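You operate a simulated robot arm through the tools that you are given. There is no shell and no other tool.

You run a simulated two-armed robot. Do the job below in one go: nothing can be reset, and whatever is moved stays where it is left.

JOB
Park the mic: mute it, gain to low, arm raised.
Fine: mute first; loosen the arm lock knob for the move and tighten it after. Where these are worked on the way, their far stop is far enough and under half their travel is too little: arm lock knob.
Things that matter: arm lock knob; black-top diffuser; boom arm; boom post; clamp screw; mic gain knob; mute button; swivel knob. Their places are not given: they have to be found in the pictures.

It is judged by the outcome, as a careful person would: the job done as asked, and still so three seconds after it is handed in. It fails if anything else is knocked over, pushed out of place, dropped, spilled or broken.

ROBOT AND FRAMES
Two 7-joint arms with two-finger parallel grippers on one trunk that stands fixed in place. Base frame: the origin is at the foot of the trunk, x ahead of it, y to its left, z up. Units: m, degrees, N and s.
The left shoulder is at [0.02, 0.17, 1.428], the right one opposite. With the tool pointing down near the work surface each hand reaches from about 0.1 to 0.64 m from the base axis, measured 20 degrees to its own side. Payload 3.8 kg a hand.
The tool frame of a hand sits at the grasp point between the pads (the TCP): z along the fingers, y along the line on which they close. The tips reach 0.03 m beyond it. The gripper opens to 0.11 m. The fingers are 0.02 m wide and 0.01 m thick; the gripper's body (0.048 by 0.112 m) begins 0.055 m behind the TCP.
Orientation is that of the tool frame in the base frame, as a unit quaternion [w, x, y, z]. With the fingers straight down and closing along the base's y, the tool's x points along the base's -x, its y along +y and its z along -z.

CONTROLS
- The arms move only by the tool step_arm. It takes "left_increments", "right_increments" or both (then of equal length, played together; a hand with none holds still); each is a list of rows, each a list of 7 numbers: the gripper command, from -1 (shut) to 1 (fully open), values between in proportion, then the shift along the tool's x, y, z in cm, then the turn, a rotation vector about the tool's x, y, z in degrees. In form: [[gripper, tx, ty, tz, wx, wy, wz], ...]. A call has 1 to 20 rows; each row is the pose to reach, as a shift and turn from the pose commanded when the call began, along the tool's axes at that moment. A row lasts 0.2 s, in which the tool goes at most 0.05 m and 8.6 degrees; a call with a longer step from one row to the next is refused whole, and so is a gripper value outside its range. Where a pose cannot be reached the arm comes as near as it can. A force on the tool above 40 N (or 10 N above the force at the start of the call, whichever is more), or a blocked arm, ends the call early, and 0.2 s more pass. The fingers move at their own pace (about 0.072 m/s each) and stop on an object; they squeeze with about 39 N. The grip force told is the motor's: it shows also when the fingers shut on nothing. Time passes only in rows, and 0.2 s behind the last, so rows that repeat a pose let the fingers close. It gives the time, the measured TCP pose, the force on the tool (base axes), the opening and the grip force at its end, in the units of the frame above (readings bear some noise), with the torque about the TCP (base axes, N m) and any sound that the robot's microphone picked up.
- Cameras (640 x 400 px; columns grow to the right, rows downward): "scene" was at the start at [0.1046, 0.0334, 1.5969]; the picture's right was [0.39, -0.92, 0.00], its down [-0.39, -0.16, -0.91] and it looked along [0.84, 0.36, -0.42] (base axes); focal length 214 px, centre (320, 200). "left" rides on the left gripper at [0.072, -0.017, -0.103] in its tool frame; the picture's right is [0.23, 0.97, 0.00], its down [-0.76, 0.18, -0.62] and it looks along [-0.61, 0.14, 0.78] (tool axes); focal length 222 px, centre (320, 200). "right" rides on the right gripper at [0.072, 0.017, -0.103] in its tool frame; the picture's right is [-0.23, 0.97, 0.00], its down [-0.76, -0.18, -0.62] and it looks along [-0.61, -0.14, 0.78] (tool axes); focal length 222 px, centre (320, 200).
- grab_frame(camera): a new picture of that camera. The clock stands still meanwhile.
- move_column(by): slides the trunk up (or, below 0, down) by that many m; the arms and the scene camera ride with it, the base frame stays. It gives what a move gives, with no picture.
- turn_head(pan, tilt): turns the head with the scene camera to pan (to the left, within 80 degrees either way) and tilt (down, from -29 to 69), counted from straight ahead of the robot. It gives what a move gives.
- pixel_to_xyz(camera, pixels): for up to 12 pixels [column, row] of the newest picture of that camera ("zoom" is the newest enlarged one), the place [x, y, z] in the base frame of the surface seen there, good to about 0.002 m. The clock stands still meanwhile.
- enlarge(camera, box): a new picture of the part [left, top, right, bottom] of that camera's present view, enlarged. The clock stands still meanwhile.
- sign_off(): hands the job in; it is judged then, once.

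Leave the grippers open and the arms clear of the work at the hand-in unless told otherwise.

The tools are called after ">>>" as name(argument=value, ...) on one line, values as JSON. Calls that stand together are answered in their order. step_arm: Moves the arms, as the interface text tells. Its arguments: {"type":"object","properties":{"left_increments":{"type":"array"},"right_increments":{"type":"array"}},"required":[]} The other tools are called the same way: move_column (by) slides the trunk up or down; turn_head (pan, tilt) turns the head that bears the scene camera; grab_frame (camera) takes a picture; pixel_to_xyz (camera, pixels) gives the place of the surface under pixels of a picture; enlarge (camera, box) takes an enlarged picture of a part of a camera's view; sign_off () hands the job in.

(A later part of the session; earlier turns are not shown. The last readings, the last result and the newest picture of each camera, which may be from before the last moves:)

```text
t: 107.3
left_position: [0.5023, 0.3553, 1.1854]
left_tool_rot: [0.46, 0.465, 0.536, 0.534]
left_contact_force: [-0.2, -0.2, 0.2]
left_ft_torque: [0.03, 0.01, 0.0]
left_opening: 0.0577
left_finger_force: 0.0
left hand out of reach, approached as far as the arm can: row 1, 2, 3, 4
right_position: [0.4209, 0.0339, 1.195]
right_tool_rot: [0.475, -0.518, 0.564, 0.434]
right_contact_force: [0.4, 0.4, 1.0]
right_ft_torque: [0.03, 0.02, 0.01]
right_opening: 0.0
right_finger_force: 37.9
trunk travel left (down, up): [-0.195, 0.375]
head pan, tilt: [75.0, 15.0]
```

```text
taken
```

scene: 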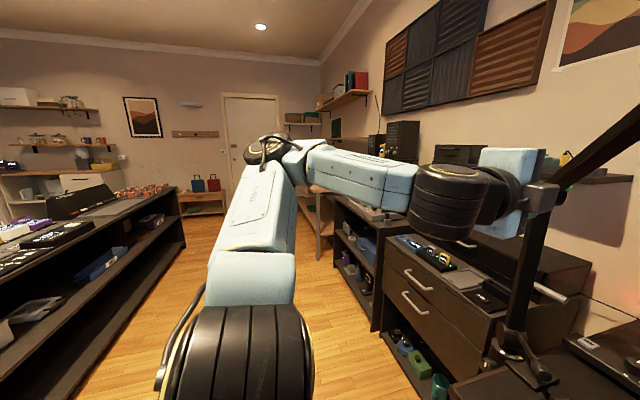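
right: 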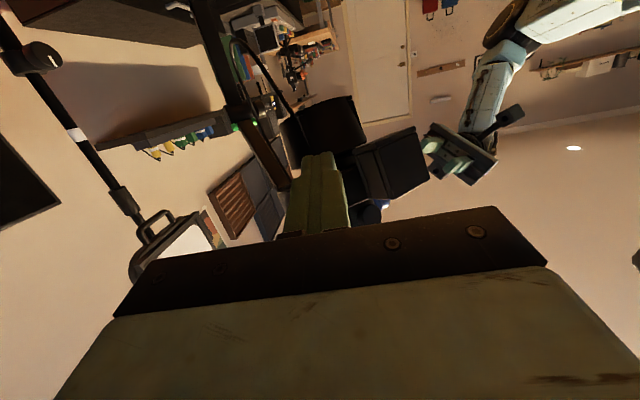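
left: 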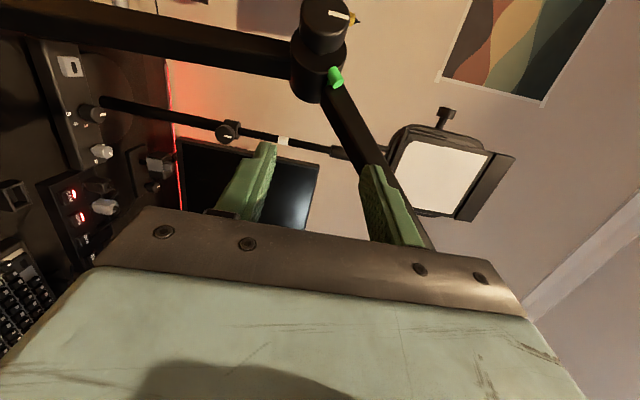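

Good progress: now at (0.502,0.355,1.185), with the lock knob visible at (335,15). I'll keep going left.

>>> step_arm(left_increments=[[0.05, 2.5, -0.4, 0.4, 0, 0, 0], [0.05, 5, -0.8, 0.8, 0, 0, 0], [0.05, 7.5, -1.1, 1.2, 0, 0, 0]])

>>> grab_frame(camera="left")

```text
t: 108.1
left_position: [0.5243, 0.3714, 1.1933]
left_tool_rot: [0.462, 0.465, 0.535, 0.534]
left_contact_force: [-0.2, -0.7, -0.1]
left_ft_torque: [-0.01, -0.03, 0.01]
left_opening: 0.0576
left_finger_force: 0.1
left hand out of reach, approached as far as the arm can: row 1, 2, 3
right_position: [0.4211, 0.0339, 1.1953]
right_tool_rot: [0.474, -0.518, 0.565, 0.434]
right_contact_force: [0.2, -0.3, -0.6]
right_ft_torque: [-0.01, 0.03, -0.01]
right_opening: 0.0
right_finger_force: 37.7
trunk travel left (down, up): [-0.195, 0.375]
head pan, tilt: [75.0, 15.0]
```

```text
taken
```

left: 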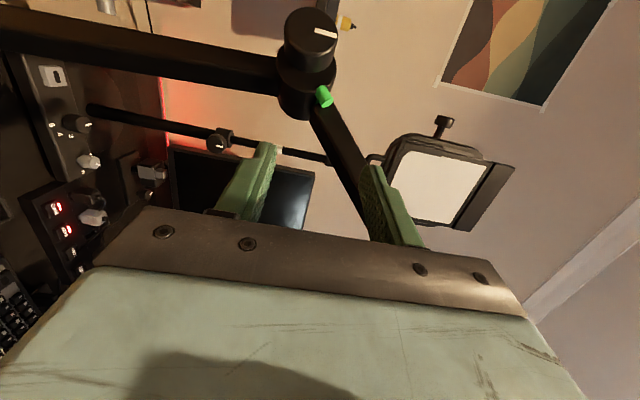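

I'm sliding along the wrist's outward-bend limit, so I'll yaw the hand 16 degrees inward to ease it and move left again.

>>> step_arm(left_increments=[[0.05, 0, 0, -1, 0, -8, 0], [0.05, 1, -0.4, -1.5, 0, -16, 0], [0.05, 4, -0.8, -1.5, 0, -16, 0], [0.05, 7, -1.2, -1.5, 0, -16, 0]])

>>> grab_frame(camera="left")

```text
t: 109.1
left_position: [0.537, 0.3469, 1.1975]
left_tool_rot: [0.514, 0.516, 0.492, 0.476]
left_contact_force: [-0.6, 0.2, -0.7]
left_ft_torque: [0.03, -0.01, 0.01]
left_opening: 0.0577
left_finger_force: 0.0
left hand out of reach, approached as far as the arm can: row 1, 2, 3, 4
right_position: [0.4217, 0.0343, 1.1951]
right_tool_rot: [0.476, -0.517, 0.565, 0.433]
right_contact_force: [-0.4, 0.1, -0.3]
right_ft_torque: [0.0, -0.04, -0.01]
right_opening: 0.0001
right_finger_force: 37.7
trunk travel left (down, up): [-0.195, 0.375]
head pan, tilt: [75.0, 15.0]
```

```text
taken
```

left: 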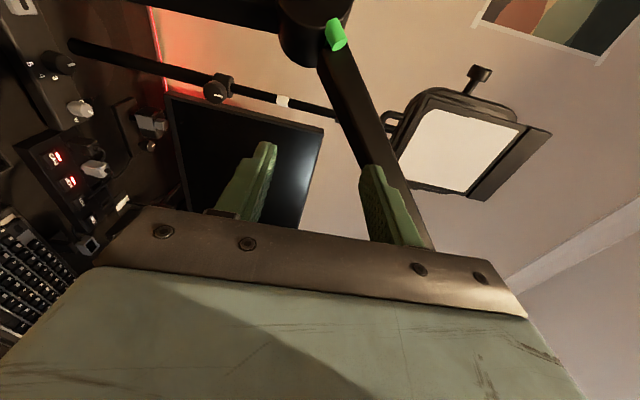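

The shoulder's sideways limit keeps the wrist within about 30 degrees of straight ahead. So I'll grip the knob from a more frontal direction instead: azimuth 30, nearly square to the knob's axis, fingers above and below. I'll back off slightly, lower a little and yaw 33 degrees outward.

>>> step_arm(left_increments=[[0.05, 0, -1, -2, 0, 0, 0], [0.05, 0, -2.5, -4, 0, 6, 0], [0.05, 0, -2.5, -4, 0, 13, 0], [0.05, 0, -2.5, -4, 0, 20, 0], [0.05, 0, -2.5, -4, 0, 27, 0], [0.05, 0, -2.5, -4, 0, 33.5, 0]])

>>> grab_frame(camera="left")

```text
t: 110.5
left_position: [0.4958, 0.3498, 1.1725]
left_tool_rot: [0.351, 0.357, 0.62, 0.605]
left_contact_force: [-0.3, 0.0, 0.2]
left_ft_torque: [0.02, 0.01, 0.04]
left_opening: 0.0579
left_finger_force: 0.0
left hand out of reach, approached as far as the arm can: row 1, 2
right_position: [0.4224, 0.0334, 1.1954]
right_tool_rot: [0.475, -0.517, 0.565, 0.434]
right_contact_force: [0.7, 0.6, 0.2]
right_ft_torque: [0.0, 0.0, 0.02]
right_opening: 0.0
right_finger_force: 36.9
trunk travel left (down, up): [-0.195, 0.375]
head pan, tilt: [75.0, 15.0]
```

```text
taken
```

left: 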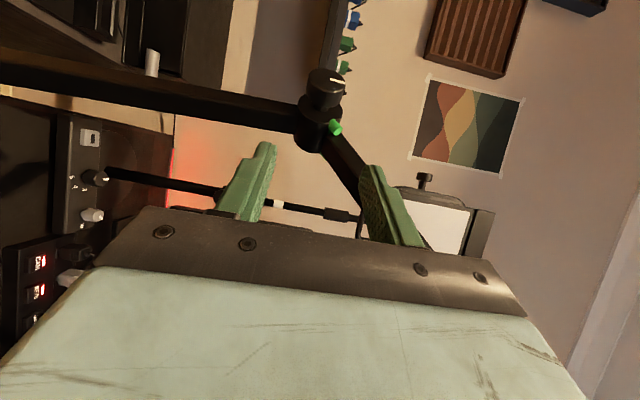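

Now it reaches freely, and the knob is in view at (327,88). I'll measure it again from this angle.

>>> enlarge(camera="left", box=[270, 50, 390, 160])

>>> pixel_to_xyz(camera="zoom", pixels=[[300, 90], [330, 100], [280, 110], [370, 110], [320, 130], [270, 90], [390, 90], [330, 80], [340, 60], [345, 270], [320, 200], [250, 240]])

```text
3.64 times, centred on (330, 105) of left
```

zoom: 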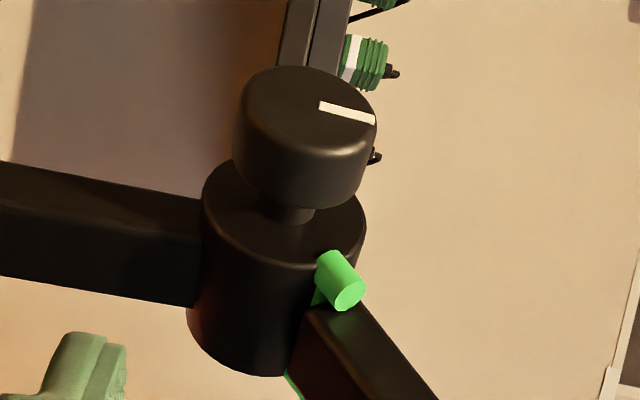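

```text
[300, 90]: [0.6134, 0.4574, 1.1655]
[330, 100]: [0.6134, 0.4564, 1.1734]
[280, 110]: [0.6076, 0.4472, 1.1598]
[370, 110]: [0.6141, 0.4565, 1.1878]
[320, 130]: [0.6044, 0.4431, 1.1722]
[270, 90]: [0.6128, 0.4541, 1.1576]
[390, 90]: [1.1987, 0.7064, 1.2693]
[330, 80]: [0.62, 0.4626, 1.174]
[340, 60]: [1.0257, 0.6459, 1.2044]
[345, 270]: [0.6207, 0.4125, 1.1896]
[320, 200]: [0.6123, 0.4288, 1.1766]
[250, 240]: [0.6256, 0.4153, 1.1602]
```

I have a clear view of the knob (face centre about (0.6125,0.4535,1.1695)), stem, hub and green pin. I'll move to 5 cm short of it and swing the hand 32 degrees clockwise about the knob's axis, ready for a counter-clockwise stroke.

>>> step_arm(left_increments=[[0.05, 1.27, -0.15, 4.28, 0, 0, 0], [0.05, 2.53, -0.3, 8.4, 0, 0, 0], [0.05, 2.56, -1.19, 8.62, -7.34, 0.06, 3.2], [0.05, 2.63, -2.07, 8.79, -14.7, 0.1, 6.4], [0.05, 2.75, -2.91, 9.07, -22, 0.2, 9.6], [0.05, 2.92, -3.7, 9.45, -29.4, 0.2, 12.9]])

>>> grab_frame(camera="left")

>>> turn_head(pan=40, tilt=8)

>>> grab_frame(camera="scene")

```text
t: 111.6
left_position: [0.5732, 0.3638, 1.2068]
left_tool_rot: [0.33, 0.323, 0.543, 0.701]
left_contact_force: [-9.4, 16.4, -0.4]
left_ft_torque: [-0.57, -0.29, 0.48]
left_opening: 0.0561
left_finger_force: 0.1
left hand out of reach, approached as far as the arm can: row 3, 4, 5
right_position: [0.4211, 0.0333, 1.1956]
right_tool_rot: [0.475, -0.517, 0.566, 0.432]
right_contact_force: [-0.1, -0.3, -0.4]
right_ft_torque: [0.02, 0.02, 0.01]
right_opening: 0.0001
right_finger_force: 37.4
trunk travel left (down, up): [-0.195, 0.375]
head pan, tilt: [75.0, 15.0]
stopped in row 5 (left hand): the force on the tool passed its limit at 50 N (the readings are from after the stop); the commanded pose is now the measured one
```

```text
taken
```

left: 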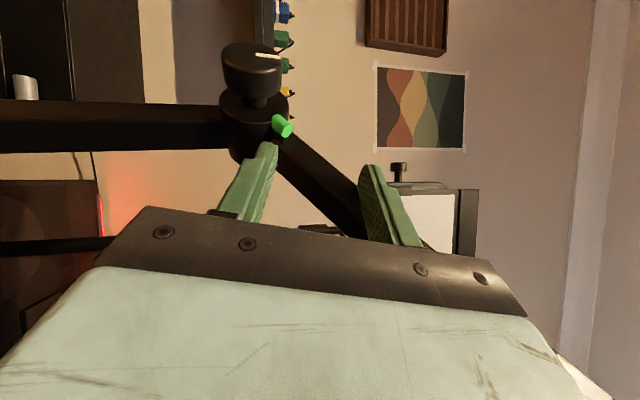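

```text
t: 112.6
left_position: [0.5731, 0.3636, 1.2067]
left_tool_rot: [0.333, 0.326, 0.542, 0.699]
left_contact_force: [-11.0, 20.8, -0.7]
left_ft_torque: [-0.74, -0.4, 0.57]
left_opening: 0.0561
left_finger_force: 0.0
right_position: [0.4196, 0.0365, 1.1968]
right_tool_rot: [0.474, -0.519, 0.565, 0.432]
right_contact_force: [0.8, 0.8, 0.4]
right_ft_torque: [0.01, -0.03, -0.01]
right_opening: 0.0
right_finger_force: 36.9
trunk travel left (down, up): [-0.195, 0.375]
head pan, tilt: [40.0, 8.0]
```

```text
taken
```

scene: 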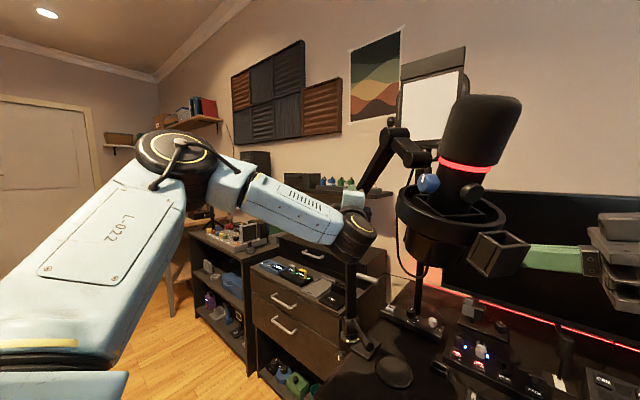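

The upper finger has touched the boom bar (about 23 N sideways) because the reach limit pushed the hand off its line. I'll back straight away from it, backwards and to the left.

>>> step_arm(left_increments=[[0.05, 0.8, 0, -1.5, 0, 0, 0], [0.05, 1.0, 0, -4, 0, 0, 0], [0.05, 1.0, -1, -7, 0, 0, 0]])

>>> grab_frame(camera="scene")

>>> grab_frame(camera="left")

```text
t: 113.4
left_position: [0.5132, 0.3308, 1.1837]
left_tool_rot: [0.334, 0.33, 0.54, 0.699]
left_contact_force: [0.0, -0.3, 0.1]
left_ft_torque: [0.0, 0.0, -0.02]
left_opening: 0.058
left_finger_force: 0.1
right_position: [0.4221, 0.0335, 1.1963]
right_tool_rot: [0.475, -0.517, 0.565, 0.433]
right_contact_force: [0.9, 0.6, -0.2]
right_ft_torque: [0.01, 0.01, 0.01]
right_opening: 0.0
right_finger_force: 37.7
trunk travel left (down, up): [-0.195, 0.375]
head pan, tilt: [40.0, 8.0]
```

```text
taken
```

scene: 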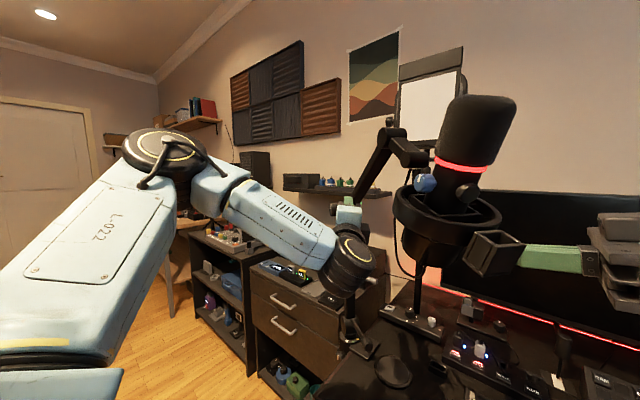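

```text
taken
```

left: 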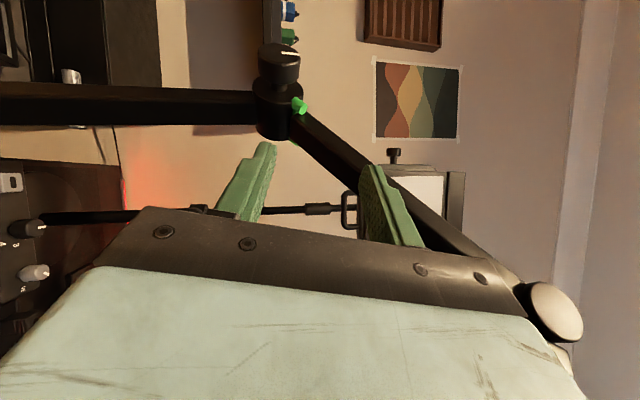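

Clear again. I'll check the elbow position and that the boom bar hasn't shifted.

>>> pixel_to_xyz(camera="scene", pixels=[[165, 155], [210, 185], [350, 265], [120, 230], [390, 130], [410, 150], [350, 325], [470, 190], [375, 180]])

>>> enlarge(camera="left", box=[220, 20, 360, 150])

>>> pixel_to_xyz(camera="zoom", pixels=[[270, 120], [240, 150], [300, 140], [260, 90], [365, 260], [250, 220]])

```text
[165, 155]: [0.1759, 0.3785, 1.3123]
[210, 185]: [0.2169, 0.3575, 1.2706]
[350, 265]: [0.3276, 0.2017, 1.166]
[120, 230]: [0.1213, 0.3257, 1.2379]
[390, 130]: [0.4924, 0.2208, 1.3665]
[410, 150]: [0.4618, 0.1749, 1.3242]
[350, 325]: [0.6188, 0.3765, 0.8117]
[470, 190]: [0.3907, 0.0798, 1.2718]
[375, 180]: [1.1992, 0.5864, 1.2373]
```

```text
3.08 times, centred on (290, 85) of left
```

zoom: 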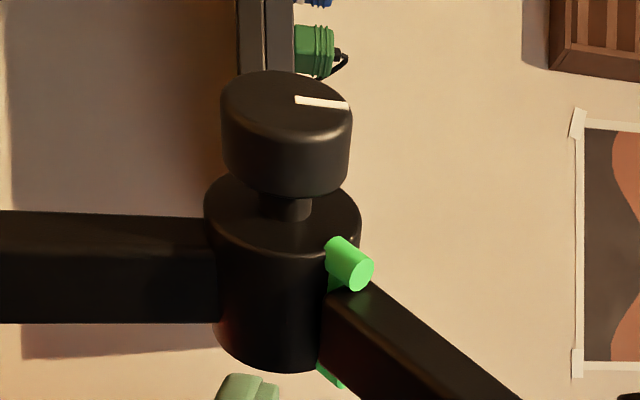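

```text
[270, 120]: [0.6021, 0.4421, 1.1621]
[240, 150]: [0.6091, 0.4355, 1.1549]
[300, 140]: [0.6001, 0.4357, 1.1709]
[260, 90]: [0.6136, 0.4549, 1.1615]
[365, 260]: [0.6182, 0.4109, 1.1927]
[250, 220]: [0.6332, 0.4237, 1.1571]
```

The knob is where it was, and the elbow is now raised, which should allow more. I'll move left first, staying back from the bar, and see whether it follows.

>>> step_arm(left_increments=[[0.05, 2.1, -0.8, 0.8, 0, 0, 0], [0.05, 4.2, -1.7, 1.6, 0, 0, 0], [0.05, 6.25, -2.5, 2.4, 0, 0, 0]])

```text
t: 114.2
left_position: [0.5091, 0.3489, 1.1982]
left_tool_rot: [0.332, 0.329, 0.542, 0.698]
left_contact_force: [0.9, -0.1, 0.6]
left_ft_torque: [-0.01, -0.02, -0.01]
left_opening: 0.0578
left_finger_force: 0.1
left hand out of reach, approached as far as the arm can: row 1, 2, 3
right_position: [0.4231, 0.0341, 1.1951]
right_tool_rot: [0.475, -0.517, 0.566, 0.433]
right_contact_force: [-0.4, -0.2, 0.0]
right_ft_torque: [-0.06, 0.0, 0.02]
right_opening: 0.0
right_finger_force: 38.2
trunk travel left (down, up): [-0.195, 0.375]
head pan, tilt: [40.0, 8.0]
```

The wrist's outward bend is the limit with the elbow up. Pointing the hand upwards should force the elbow down, and then I can level the hand again with the elbow below. I'll back off 4.5 cm and pitch up about the wrist.

>>> step_arm(left_increments=[[0.05, 0, 0, -4.5, 0, 0, 0], [0.05, 0, 2.85, -4.7, -8, 0, 0], [0.05, 0, 5.65, -5.3, -16, 0, 0], [0.05, 0, 8.34, -6.3, -24, 0, 0], [0.05, 0, 10.86, -7.6, -32, 0, 0], [0.05, 0, 13.18, -9.3, -40, 0, 0], [0.05, 0, 15.23, -11.3, -48, 0, 0], [0.05, 0, 17, -13.5, -56, 0, 0], [0.05, 0, 18.4, -16, -64, 0, 0]])

>>> turn_head(pan=55, tilt=5)

>>> grab_frame(camera="scene")

```text
t: 115.3
left_position: [0.4298, 0.245, 1.2873]
left_tool_rot: [0.385, 0.248, 0.382, 0.803]
left_contact_force: [3.9, 20.0, -2.4]
left_ft_torque: [1.12, -0.31, -0.46]
left_opening: 0.0577
left_finger_force: 0.1
left hand out of reach, approached as far as the arm can: row 2, 3, 4, 5
right_position: [0.4233, 0.0374, 1.1953]
right_tool_rot: [0.474, -0.517, 0.566, 0.433]
right_contact_force: [-4.3, -16.2, 1.9]
right_ft_torque: [0.15, -0.18, 0.17]
right_opening: 0.0
right_finger_force: 37.8
trunk travel left (down, up): [-0.195, 0.375]
head pan, tilt: [40.0, 8.0]
stopped in row 5 (left hand): the force on the tool passed its limit at 64 N (the readings are from after the stop); the commanded pose is now the measured one
```

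```text
t: 116.1
left_position: [0.4318, 0.2428, 1.2852]
left_tool_rot: [0.386, 0.249, 0.379, 0.804]
left_contact_force: [4.7, 27.0, -8.1]
left_ft_torque: [1.84, -0.54, -0.71]
left_opening: 0.0578
left_finger_force: 0.1
right_position: [0.4242, 0.0348, 1.1956]
right_tool_rot: [0.474, -0.517, 0.566, 0.434]
right_contact_force: [-1.0, -15.5, 0.7]
right_ft_torque: [0.07, -0.07, 0.04]
right_opening: 0.0001
right_finger_force: 37.1
trunk travel left (down, up): [-0.195, 0.375]
head pan, tilt: [55.0, 5.0]
```

```text
taken
```

scene: 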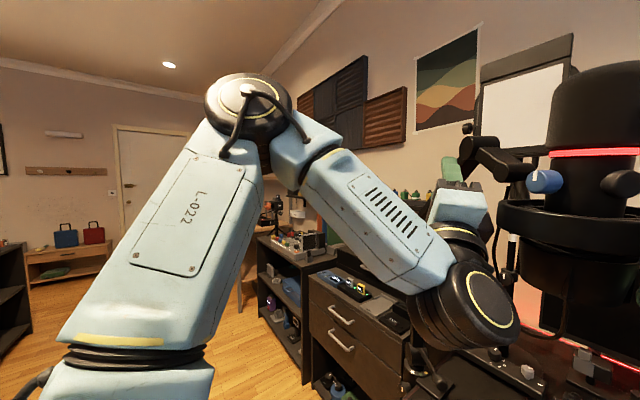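

The hand drifted against the mic ring's left side (27 N), pinching the mic between it and the right finger. I'll ease away leftwards at once.

>>> step_arm(left_increments=[[0.05, 1, 0, -0.5, 0, 0, 0], [0.05, 2.5, 0, -1, 0, 0, 0], [0.05, 4, 0, -1.5, 0, 0, 0]])

>>> grab_frame(camera="scene")

```text
t: 116.9
left_position: [0.3948, 0.2536, 1.3006]
left_tool_rot: [0.388, 0.249, 0.378, 0.803]
left_contact_force: [-1.1, 0.6, -0.7]
left_ft_torque: [-0.03, 0.01, -0.05]
left_opening: 0.0577
left_finger_force: 0.0
left hand out of reach, approached as far as the arm can: row 1, 2, 3
right_position: [0.4219, 0.0339, 1.1955]
right_tool_rot: [0.474, -0.518, 0.566, 0.433]
right_contact_force: [0.8, -0.5, 0.5]
right_ft_torque: [0.01, 0.01, 0.01]
right_opening: 0.0001
right_finger_force: 37.4
trunk travel left (down, up): [-0.195, 0.375]
head pan, tilt: [55.0, 5.0]
```

```text
taken
```

scene: 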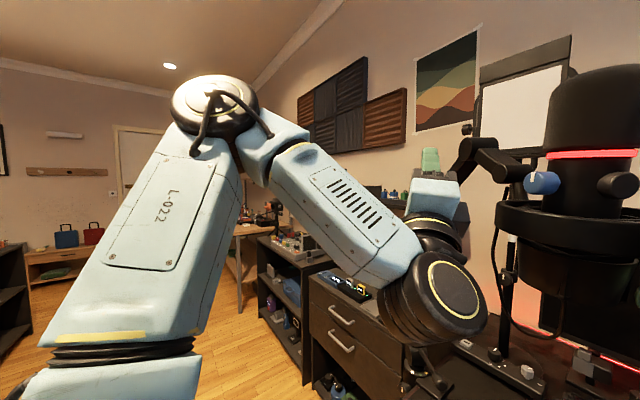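

Both hands are free of contact. I need free space to bring the left elbow down, so I'll first withdraw the right hand from under the ring, then raise the trunk so that the left arm can be rearranged above the mic.

>>> step_arm(right_increments=[[-1, 0, 0, -4, 0, 0, 0], [-1, 0, 0, -8, 0, 0, 0], [-1, 0, 0, -12, 0, 0, 0], [-1, 0, 0, -16, 0, 0, 0]], left_increments=[[0.05, 2, 1, -1, 0, 0, 0], [0.05, 4, 3, -2, 0, 0, 0], [0.05, 5, 5, -2, 0, 0, 0], [0.05, 5, 5, -2, 0, 0, 0]])

>>> grab_frame(camera="scene")

```text
t: 117.9
left_position: [0.3522, 0.2578, 1.3472]
left_tool_rot: [0.387, 0.249, 0.377, 0.804]
left_contact_force: [0.2, 0.9, -0.2]
left_ft_torque: [0.0, 0.0, 0.0]
left_opening: 0.0577
left_finger_force: 0.0
left hand out of reach, approached as far as the arm can: row 1, 2, 3, 4
right_position: [0.4079, -0.1226, 1.2246]
right_tool_rot: [0.474, -0.517, 0.565, 0.434]
right_contact_force: [1.0, -0.2, 0.1]
right_ft_torque: [0.0, 0.0, -0.01]
right_opening: 0.0
right_finger_force: 37.7
trunk travel left (down, up): [-0.195, 0.375]
head pan, tilt: [55.0, 5.0]
```

```text
taken
```

scene: 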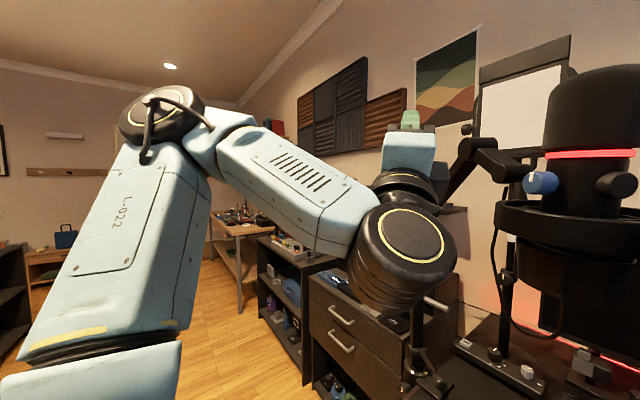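

Both hands are clear of the mic. Raising the trunk 0.3 m.

>>> move_column(by=0.3)

>>> step_arm(left_increments=[[0.05, 0, 1.5, -0.5, -8, 0, 0], [0.05, 0, 3, -1, -16, 0, 0], [0.05, 0, 4.5, -2, -24, 0, 0], [0.05, 0, 6, -3, -32, 0, 0], [0.05, 0, 7, -4, -40, 0, 0]])

>>> grab_frame(camera="scene")

```text
t: 120.9
left_position: [0.3529, 0.2587, 1.6464]
left_tool_rot: [0.387, 0.248, 0.378, 0.804]
left_contact_force: [-0.7, 0.1, 0.0]
left_ft_torque: [0.04, -0.02, 0.01]
left_opening: 0.0576
left_finger_force: 0.0
right_position: [0.4095, -0.1229, 1.5231]
right_tool_rot: [0.474, -0.517, 0.565, 0.434]
right_contact_force: [-0.1, 0.0, -0.2]
right_ft_torque: [-0.02, -0.03, 0.01]
right_opening: 0.0001
right_finger_force: 37.3
trunk travel left (down, up): [-0.495, 0.075]
head pan, tilt: [55.0, 5.0]
```

```text
t: 122.1
left_position: [0.3725, 0.0739, 1.7153]
left_tool_rot: [0.442, 0.138, 0.127, 0.877]
left_contact_force: [-0.7, 0.5, -0.7]
left_ft_torque: [0.01, 0.0, 0.0]
left_opening: 0.058
left_finger_force: 0.1
left hand out of reach, approached as far as the arm can: row 1, 2, 3, 4, 5
right_position: [0.4075, -0.1228, 1.5233]
right_tool_rot: [0.474, -0.517, 0.565, 0.434]
right_contact_force: [0.4, 0.2, 0.0]
right_ft_torque: [-0.04, 0.01, -0.04]
right_opening: 0.0003
right_finger_force: 37.5
trunk travel left (down, up): [-0.495, 0.075]
head pan, tilt: [55.0, 5.0]
```

```text
taken
```

scene: 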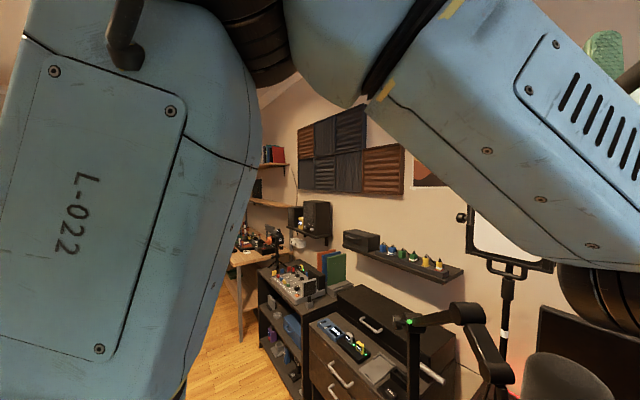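

Pointing up only swung the wrist across, not the elbow down. A better plan uses the arm's natural elbow-up posture: grip the lock knob with the hand pitched steeply down (azimuth 24, 46 down, rolled to suit the knob), trunk high. I'll rotate the left hand to that orientation up here in free air.

>>> step_arm(left_increments=[[0.05, 1.54, -1.13, -0.62, 7.7, 0.75, -1.7], [0.05, 3.1, -2.25, -1.25, 15.4, 1.5, -3.4], [0.05, 4.6, -3.4, -1.9, 23.1, 2.3, -5.1], [0.05, 6.2, -4.5, -2.5, 30.8, 3, -6.8], [0.05, 7.7, -5.6, -3.1, 38.5, 3.8, -8.5], [0.05, 9.3, -6.8, -3.7, 46.2, 4.5, -10.2], [0.05, 10.8, -7.9, -4.4, 53.9, 5.3, -11.9], [0.05, 12.3, -9, -5, 61.7, 6, -13.5], [0.05, 13.9, -10.1, -5.6, 69.4, 6.8, -15.2], [0.05, 15.4, -11.3, -6.2, 77, 7.5, -16.9], [0.05, 17, -12.4, -6.9, 84.8, 8.3, -18.6], [0.05, 18.5, -13.5, -7.5, 92.5, 9, -20.3], [0.05, 20, -14.6, -8.1, 100.2, 9.8, -22], [0.05, 21.6, -15.8, -8.7, 107.9, 10.5, -23.7], [0.05, 23.1, -16.9, -9.35, 115.6, 11.3, -25.4]])

>>> turn_head(pan=40, tilt=25)

>>> grab_frame(camera="scene")

```text
t: 125.3
left_position: [0.2943, 0.3365, 1.5927]
left_tool_rot: [0.269, 0.321, 0.865, 0.276]
left_contact_force: [-0.8, 0.8, -0.2]
left_ft_torque: [-0.02, -0.06, -0.07]
left_opening: 0.0579
left_finger_force: 0.1
left hand out of reach, approached as far as the arm can: row 12, 13, 14, 15
right_position: [0.4041, -0.1202, 1.5255]
right_tool_rot: [0.475, -0.518, 0.566, 0.431]
right_contact_force: [-1.8, 0.3, 0.0]
right_ft_torque: [-0.04, 0.06, -0.08]
right_opening: 0.0
right_finger_force: 37.2
trunk travel left (down, up): [-0.495, 0.075]
head pan, tilt: [55.0, 5.0]
```

```text
t: 126.1
left_position: [0.3005, 0.3328, 1.5913]
left_tool_rot: [0.266, 0.322, 0.865, 0.278]
left_contact_force: [0.6, -1.1, -0.3]
left_ft_torque: [0.01, 0.01, 0.02]
left_opening: 0.0575
left_finger_force: 0.1
right_position: [0.4097, -0.1231, 1.5235]
right_tool_rot: [0.474, -0.516, 0.566, 0.434]
right_contact_force: [0.1, -0.1, 0.6]
right_ft_torque: [0.0, 0.01, 0.01]
right_opening: 0.0001
right_finger_force: 38.0
trunk travel left (down, up): [-0.495, 0.075]
head pan, tilt: [40.0, 25.0]
```

```text
taken
```

scene: 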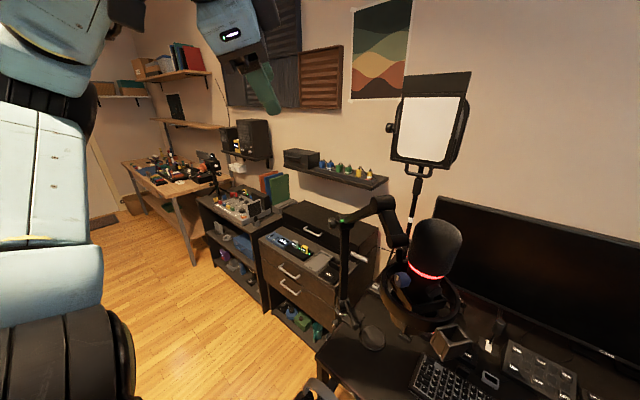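

The orientation is reached, with the hand well clear. I'll approach towards the lock knob from above and behind to about (0.50,0.42,1.33).

>>> step_arm(left_increments=[[0.05, 0.06, -0.4, 4.2, 0, 0, 0], [0.05, 0.1, -0.8, 8.5, 0, 0, 0], [0.05, 0.2, -1.2, 12.7, 0, 0, 0], [0.05, 0.2, -1.7, 16.9, 0, 0, 0], [0.05, 0.3, -2.1, 21.1, 0, 0, 0], [0.05, 0.35, -2.5, 25.4, 0, 0, 0], [0.05, 0.4, -2.9, 29.6, 0, 0, 0], [0.05, 0.47, -3.31, 33.8, 0, 0, 0]])

>>> grab_frame(camera="scene")

>>> grab_frame(camera="left")

```text
t: 127.9
left_position: [0.4996, 0.421, 1.3284]
left_tool_rot: [0.267, 0.323, 0.865, 0.278]
left_contact_force: [-0.5, -0.5, -0.8]
left_ft_torque: [0.02, 0.0, 0.02]
left_opening: 0.058
left_finger_force: 0.0
left hand out of reach, approached as far as the arm can: row 2, 3
right_position: [0.4091, -0.1223, 1.5239]
right_tool_rot: [0.474, -0.517, 0.565, 0.434]
right_contact_force: [-0.5, 0.3, -0.1]
right_ft_torque: [-0.02, -0.01, 0.01]
right_opening: 0.0
right_finger_force: 37.5
trunk travel left (down, up): [-0.495, 0.075]
head pan, tilt: [40.0, 25.0]
```

```text
taken
```

scene: 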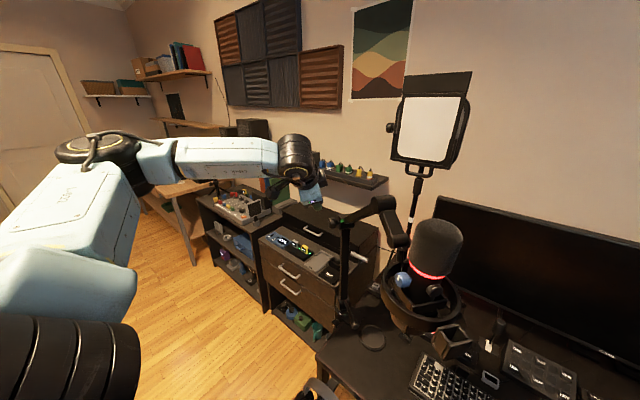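

```text
taken
```

left: 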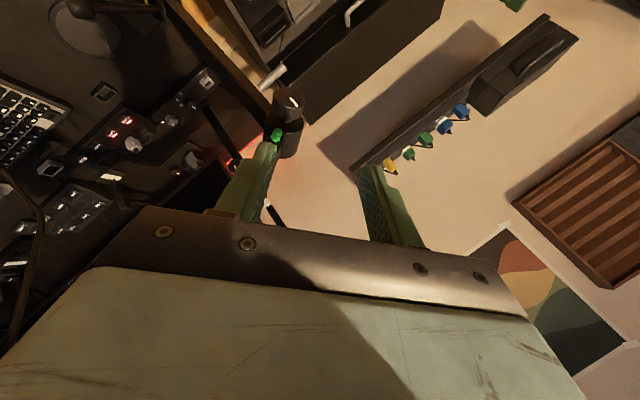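

That went exactly as commanded, with the knob in view at (288,105) and its pointer visible. Next is the standoff 6 cm short of the knob.

>>> step_arm(left_increments=[[0.05, -0.4, -1.2, 3.9, 0, 0, 0], [0.05, -0.8, -2.4, 7.8, 0, 0, 0], [0.05, -1.23, -3.66, 11.0, 0, 0, 0]])

>>> grab_frame(camera="left")

>>> enlarge(camera="scene", box=[250, 130, 450, 290])

```text
t: 128.7
left_position: [0.5632, 0.4227, 1.2318]
left_tool_rot: [0.267, 0.322, 0.865, 0.278]
left_contact_force: [1.1, 0.0, 1.1]
left_ft_torque: [0.04, 0.02, -0.01]
left_opening: 0.0582
left_finger_force: 0.1
right_position: [0.4089, -0.1222, 1.5234]
right_tool_rot: [0.475, -0.516, 0.565, 0.434]
right_contact_force: [0.2, -0.9, -0.1]
right_ft_torque: [-0.01, 0.02, 0.02]
right_opening: 0.0
right_finger_force: 37.5
trunk travel left (down, up): [-0.495, 0.075]
head pan, tilt: [40.0, 25.0]
```

```text
taken
```

left: 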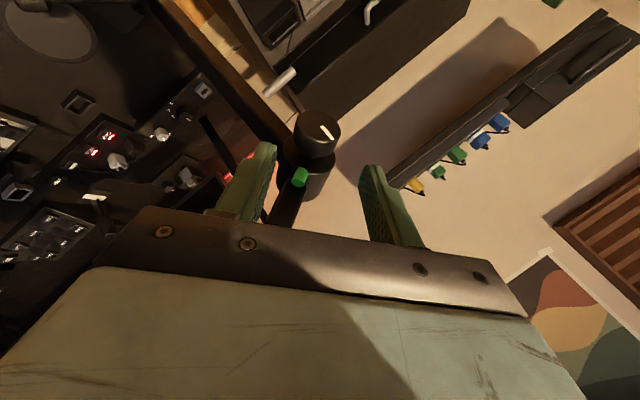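

```text
2.50 times, centred on (350, 210) of scene
```

zoom: 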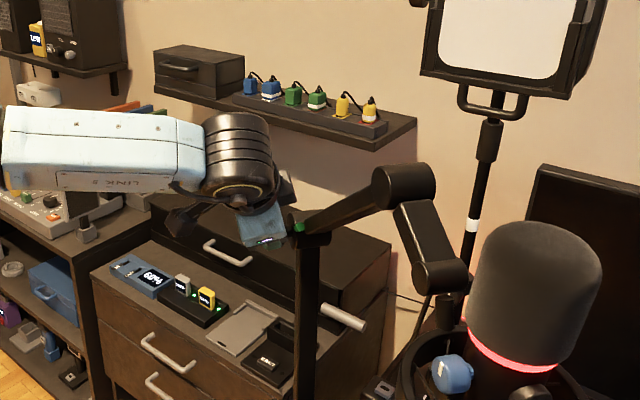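

The knob is centred between the fingers. I'll swing the hand 24 degrees clockwise about the knob's axis at this distance, to lengthen the stroke.

>>> step_arm(left_increments=[[0.05, 0.085, -1.14, 0.075, -7.5, -0.4, 2.6], [0.05, 0.22, -2.25, 0.3, -15.1, -0.8, 5.3], [0.05, 0.41, -3.32, 0.67, -22.6, -1.18, 7.9]])

>>> enlarge(camera="left", box=[240, 80, 400, 220])

>>> pixel_to_xyz(camera="zoom", pixels=[[310, 130], [350, 130], [280, 140], [310, 170], [330, 110], [260, 180]])

```text
t: 129.5
left_position: [0.5527, 0.3954, 1.2039]
left_tool_rot: [0.314, 0.33, 0.778, 0.434]
left_contact_force: [0.3, -1.0, -0.3]
left_ft_torque: [0.0, 0.0, -0.01]
left_opening: 0.058
left_finger_force: 0.0
left hand out of reach, approached as far as the arm can: row 3
right_position: [0.408, -0.1245, 1.5238]
right_tool_rot: [0.475, -0.516, 0.566, 0.433]
right_contact_force: [-0.1, -0.6, -1.5]
right_ft_torque: [-0.03, -0.02, 0.0]
right_opening: 0.0
right_finger_force: 37.7
trunk travel left (down, up): [-0.495, 0.075]
head pan, tilt: [40.0, 25.0]
```

```text
2.86 times, centred on (320, 150) of left
```

zoom: 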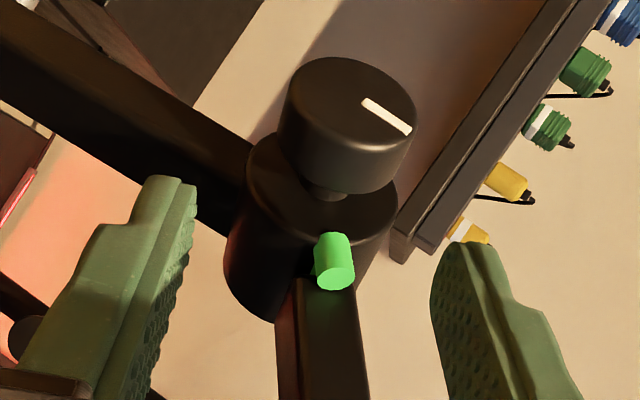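

```text
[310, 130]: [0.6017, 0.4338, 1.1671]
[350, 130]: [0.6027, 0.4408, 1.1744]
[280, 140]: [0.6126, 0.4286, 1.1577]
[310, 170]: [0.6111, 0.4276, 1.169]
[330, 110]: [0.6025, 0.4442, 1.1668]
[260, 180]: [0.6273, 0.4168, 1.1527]
```

It's slightly off-line (about 11 mm and 7 mm). I'll correct sideways, then advance part of the way and check.

>>> step_arm(left_increments=[[0.05, 1.1, 0.72, 0.5, 0, 0, 0], [0.05, 1.1, 0.72, 3.5, 0, 0, 0]])

>>> enlarge(camera="left", box=[240, 80, 400, 220])

```text
t: 130.1
left_position: [0.5744, 0.4376, 1.1943]
left_tool_rot: [0.313, 0.325, 0.768, 0.455]
left_contact_force: [0.2, 0.1, -0.7]
left_ft_torque: [0.01, -0.01, 0.01]
left_opening: 0.0577
left_finger_force: 0.0
right_position: [0.4097, -0.1228, 1.5233]
right_tool_rot: [0.474, -0.517, 0.565, 0.435]
right_contact_force: [-0.1, 0.1, -0.8]
right_ft_torque: [0.01, 0.03, 0.01]
right_opening: 0.0001
right_finger_force: 37.7
trunk travel left (down, up): [-0.495, 0.075]
head pan, tilt: [40.0, 25.0]
```

```text
2.86 times, centred on (320, 150) of left
```

zoom: 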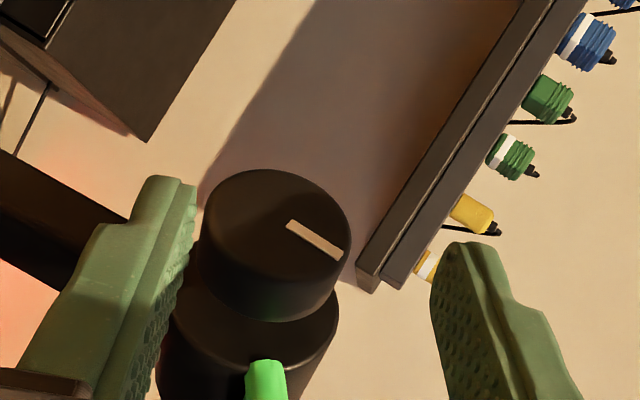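

The hand overshot sideways once the limit eased. I'll correct back (−12 mm, −9 mm), then advance so the knob is well between the pads.

>>> step_arm(left_increments=[[0.05, -1.2, -0.86, 0, 0, 0, 0], [0.05, -1.2, -0.86, 1.2, 0, 0, 0]])

>>> enlarge(camera="left", box=[240, 80, 400, 220])

```text
t: 130.7
left_position: [0.586, 0.4298, 1.1855]
left_tool_rot: [0.315, 0.324, 0.767, 0.456]
left_contact_force: [0.8, 0.3, 0.7]
left_ft_torque: [-0.03, 0.0, -0.03]
left_opening: 0.0579
left_finger_force: 0.0
right_position: [0.4083, -0.1216, 1.524]
right_tool_rot: [0.474, -0.517, 0.566, 0.433]
right_contact_force: [-1.2, -0.3, 0.8]
right_ft_torque: [0.03, 0.05, 0.01]
right_opening: 0.0
right_finger_force: 37.7
trunk travel left (down, up): [-0.495, 0.075]
head pan, tilt: [40.0, 25.0]
```

```text
2.86 times, centred on (320, 150) of left
```

zoom: 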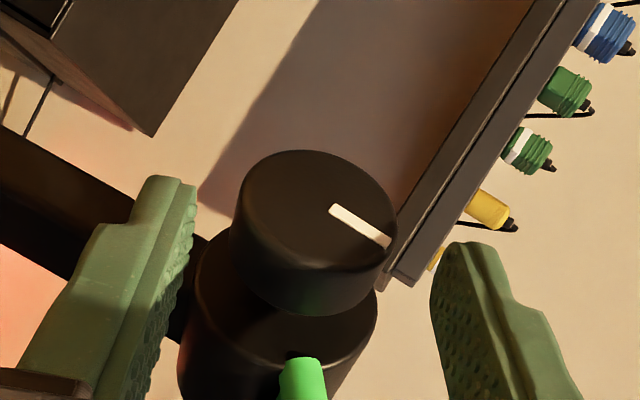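

Centred now, 2 cm more to go. I'll advance and close on the knob.

>>> step_arm(left_increments=[[0.05, 0, 0, 1.0, 0, 0, 0], [0.05, 0, 0, 2.1, 0, 0, 0], [-1, 0, 0, 2.1, 0, 0, 0], [-1, 0, 0, 2.1, 0, 0, 0], [-1, 0, 0, 2.1, 0, 0, 0]])

>>> enlarge(camera="left", box=[240, 80, 400, 220])

>>> enlarge(camera="scene", box=[280, 150, 480, 300])

```text
t: 131.9
left_position: [0.6036, 0.4406, 1.1771]
left_tool_rot: [0.313, 0.326, 0.767, 0.456]
left_contact_force: [-1.7, 2.0, -4.1]
left_ft_torque: [0.28, 0.47, -0.19]
left_opening: 0.0401
left_finger_force: 44.6
right_position: [0.408, -0.1206, 1.524]
right_tool_rot: [0.474, -0.517, 0.565, 0.435]
right_contact_force: [-0.3, -0.4, -0.1]
right_ft_torque: [0.0, 0.01, -0.02]
right_opening: 0.0001
right_finger_force: 37.4
trunk travel left (down, up): [-0.495, 0.075]
head pan, tilt: [40.0, 25.0]
```

```text
2.86 times, centred on (320, 150) of left
```

zoom: 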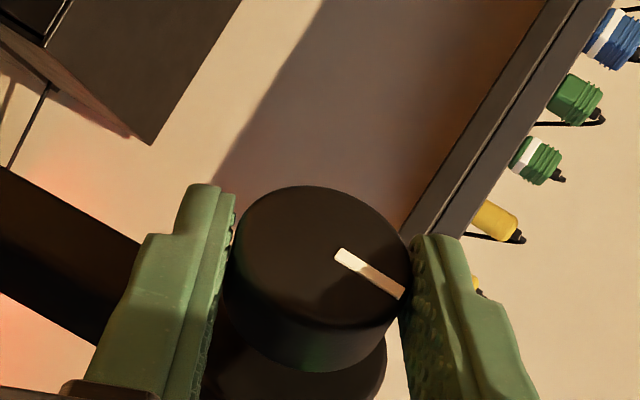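

```text
2.67 times, centred on (380, 225) of scene
```

zoom: 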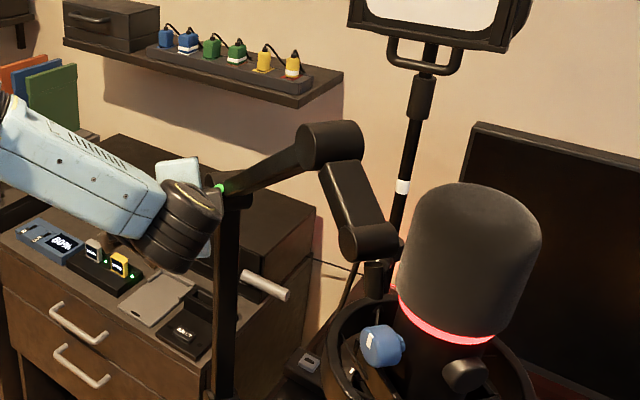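

The knob is firmly gripped (40 mm). Before loosening, I'll bring the right finger back under the ring's right edge as a catch, going down well to the right first, then in.

>>> step_arm(right_increments=[[-1, 4.1, 0, 0.8, 0, 0, 0], [-1, 8.2, 0, 1.6, 0, 0, 0], [-1, 12.3, 0, 2.4, 0, 0, 0], [-1, 16.4, 0, 3.2, 0, 0, 0], [-1, 20.5, 0, 4, 0, 0, 0], [-1, 24.6, 0, 4.8, 0, 0, 0], [-1, 28.7, 0, 5.6, 0, 0, 0], [-1, 32.8, 0, 6.4, 0, 0, 0], [-1, 32.2, 0, 9.5, 0, 0, 0], [-1, 31.5, 0.1, 13, 0, 0, 0], [-1, 30.8, 0.1, 16.5, 0, 0, 0]])

>>> turn_head(pan=20, tilt=30)

>>> grab_frame(camera="scene")

```text
t: 134.3
left_position: [0.6032, 0.441, 1.1775]
left_tool_rot: [0.317, 0.326, 0.767, 0.452]
left_contact_force: [-5.8, -2.6, -10.0]
left_ft_torque: [0.01, 0.36, -1.37]
left_opening: 0.0409
left_finger_force: 45.0
right_position: [0.3234, -0.0556, 1.35]
right_tool_rot: [0.457, -0.527, 0.594, 0.4]
right_contact_force: [0.0, 1.0, 0.3]
right_ft_torque: [-0.06, -0.01, -0.02]
right_opening: 0.0
right_finger_force: 38.4
right hand out of reach, approached as far as the arm can: row 1, 2, 3, 4, 5, 6, 7, 8, 9, 10, 11
trunk travel left (down, up): [-0.495, 0.075]
head pan, tilt: [40.0, 25.0]
```

```text
t: 135.2
left_position: [0.604, 0.4405, 1.1766]
left_tool_rot: [0.314, 0.326, 0.767, 0.455]
left_contact_force: [-6.1, -1.4, -11.1]
left_ft_torque: [0.4, 0.86, -0.15]
left_opening: 0.0403
left_finger_force: 44.9
right_position: [0.3247, -0.0597, 1.349]
right_tool_rot: [0.458, -0.527, 0.593, 0.401]
right_contact_force: [0.5, -0.7, 0.3]
right_ft_torque: [-0.02, -0.01, 0.0]
right_opening: 0.0
right_finger_force: 38.4
trunk travel left (down, up): [-0.495, 0.075]
head pan, tilt: [20.0, 30.0]
```

```text
taken
```

scene: 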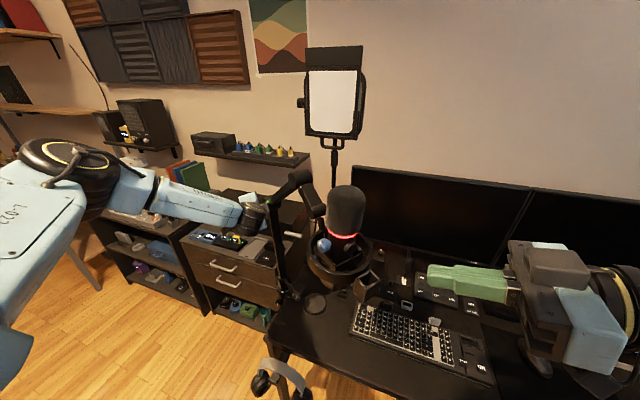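

The right arm can't get down there level at this trunk height, and fast moves shake the body. I'll pitch the right hand 20 degrees further down, move it out slowly, then come in under the ring's right edge at that slope.

>>> step_arm(right_increments=[[-1, 0.7, -1.7, -0.9, 0, 4, 0], [-1, 1.3, -3.3, -1.7, 0, 8, 0], [-1, 2, -4.9, -2.6, 0, 12, 0], [-1, 2.7, -6.5, -3.5, 0, 16, 0], [-1, 3.3, -8.2, -4.3, 0, 20, 0]])

```text
t: 136.3
left_position: [0.6023, 0.4397, 1.1765]
left_tool_rot: [0.313, 0.325, 0.767, 0.455]
left_contact_force: [-5.8, -2.0, -12.1]
left_ft_torque: [0.29, 0.8, -0.37]
left_opening: 0.0404
left_finger_force: 45.1
right_position: [0.3987, -0.1222, 1.329]
right_tool_rot: [0.347, -0.589, 0.663, 0.304]
right_contact_force: [-0.4, -0.4, 0.2]
right_ft_torque: [0.01, 0.0, 0.02]
right_opening: 0.0002
right_finger_force: 37.6
trunk travel left (down, up): [-0.495, 0.075]
head pan, tilt: [20.0, 30.0]
```

Reached. Now I'll come in slowly along the slope, about three quarters of the way.

>>> step_arm(right_increments=[[-1, 0.2, -0.1, 3, 0, 0, 0], [-1, 0.4, -0.1, 6, 0, 0, 0], [-1, 0.6, -0.2, 9, 0, 0, 0], [-1, 0.8, -0.2, 12, 0, 0, 0], [-1, 1.0, -0.3, 15, 0, 0, 0]])

>>> enlarge(camera="scene", box=[270, 170, 470, 330])

>>> grab_frame(camera="right")

```text
t: 137.6
left_position: [0.6024, 0.4399, 1.1765]
left_tool_rot: [0.313, 0.325, 0.767, 0.456]
left_contact_force: [-6.8, 0.1, -14.1]
left_ft_torque: [0.18, 0.68, -0.72]
left_opening: 0.0404
left_finger_force: 44.4
right_position: [0.4167, -0.0069, 1.2357]
right_tool_rot: [0.349, -0.588, 0.663, 0.303]
right_contact_force: [0.3, 0.1, -0.1]
right_ft_torque: [0.02, -0.01, 0.01]
right_opening: 0.0
right_finger_force: 37.5
trunk travel left (down, up): [-0.495, 0.075]
head pan, tilt: [20.0, 30.0]
```

```text
2.50 times, centred on (370, 250) of scene
```

zoom: 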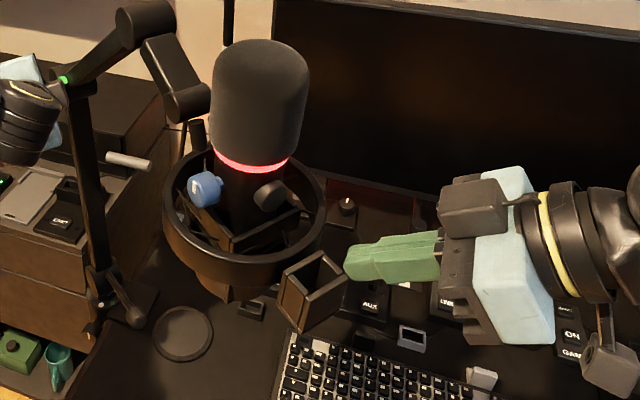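

```text
taken
```

right: 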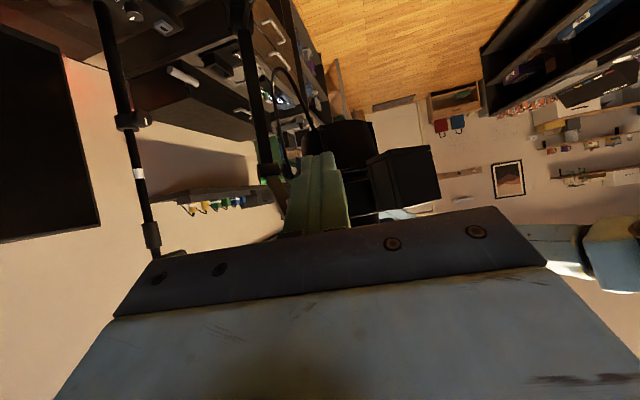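

The tip is at (0.42,0.018,1.219). I'll drop it a centimetre, then slide in 4 cm so that it lies just below the ring's rim.

>>> step_arm(right_increments=[[-1, 1.0, 0, 0, 0, 0, 0], [-1, 1.2, 0, 2, 0, 0, 0], [-1, 1.2, 0, 3.8, 0, 0, 0]])

>>> enlarge(camera="right", box=[240, 80, 460, 240])

>>> enlarge(camera="scene", box=[270, 170, 470, 330])

```text
t: 138.3
left_position: [0.6043, 0.4393, 1.1768]
left_tool_rot: [0.314, 0.325, 0.767, 0.456]
left_contact_force: [-5.8, -2.3, -14.1]
left_ft_torque: [0.23, 0.8, -0.43]
left_opening: 0.0404
left_finger_force: 45.0
right_position: [0.411, -0.0085, 1.2292]
right_tool_rot: [0.347, -0.589, 0.664, 0.302]
right_contact_force: [-0.3, 0.1, 0.7]
right_ft_torque: [-0.03, 0.0, -0.01]
right_opening: 0.0001
right_finger_force: 37.5
right hand out of reach, approached as far as the arm can: row 1, 2, 3
trunk travel left (down, up): [-0.495, 0.075]
head pan, tilt: [20.0, 30.0]
```

```text
2.50 times, centred on (350, 160) of right
```

zoom: 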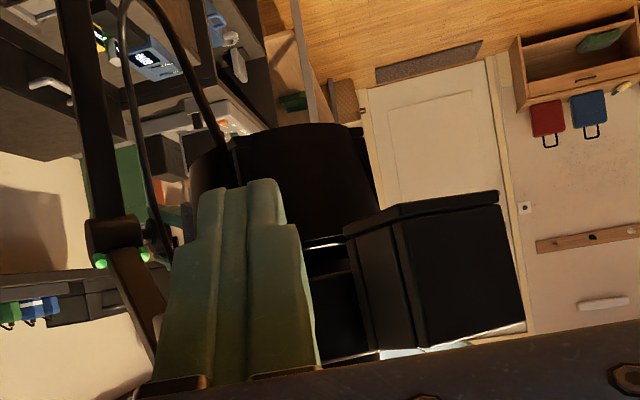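

```text
2.50 times, centred on (370, 250) of scene
```

zoom: 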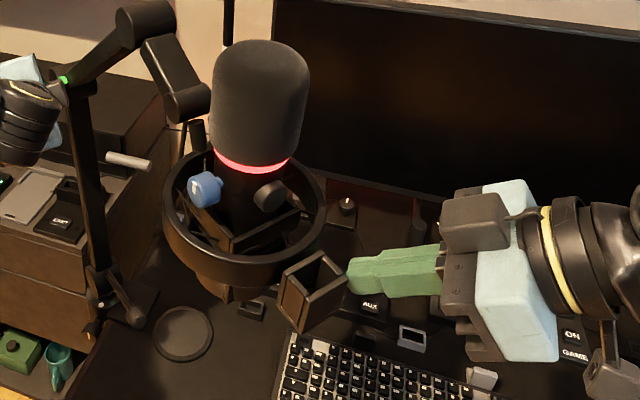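

The right hand can't get fully under the ring from here, so I'll leave it close by and loosen in small steps, checking the boom after each so I can re-tighten at any sag. First 8 degrees counter-clockwise.

>>> step_arm(left_increments=[[-1, -0.007, 0.249, 0.016, 7.54, 0.4, -2.65]])

>>> enlarge(camera="left", box=[240, 80, 400, 220])

>>> enlarge(camera="scene", box=[270, 170, 470, 330])

>>> pixel_to_xyz(camera="zoom", pixels=[[130, 20], [185, 105], [260, 90], [204, 188]])

```text
t: 138.8
left_position: [0.6046, 0.4398, 1.1784]
left_tool_rot: [0.298, 0.326, 0.804, 0.399]
left_contact_force: [-6.3, -4.2, -12.6]
left_ft_torque: [0.81, 1.44, -0.08]
left_opening: 0.0404
left_finger_force: 45.2
right_position: [0.4101, -0.0096, 1.2296]
right_tool_rot: [0.348, -0.589, 0.664, 0.302]
right_contact_force: [0.7, -1.3, -0.2]
right_ft_torque: [-0.02, 0.02, 0.01]
right_opening: 0.0001
right_finger_force: 37.5
trunk travel left (down, up): [-0.495, 0.075]
head pan, tilt: [20.0, 30.0]
```

```text
2.86 times, centred on (320, 150) of left
```

zoom: 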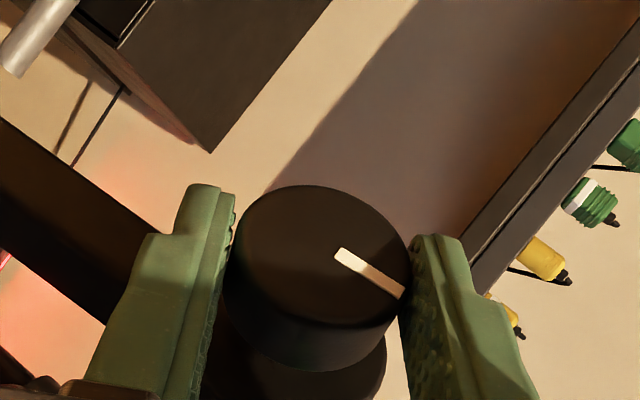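

```text
2.50 times, centred on (370, 250) of scene
```

zoom: 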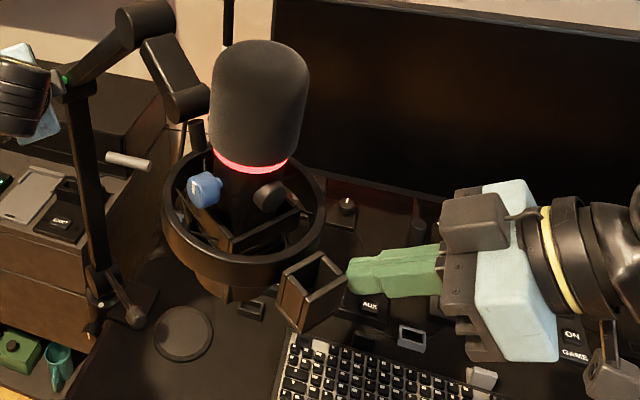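

```text
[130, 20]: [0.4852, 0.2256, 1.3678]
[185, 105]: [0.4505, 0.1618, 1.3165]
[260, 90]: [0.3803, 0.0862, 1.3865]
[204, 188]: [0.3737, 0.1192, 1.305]
```

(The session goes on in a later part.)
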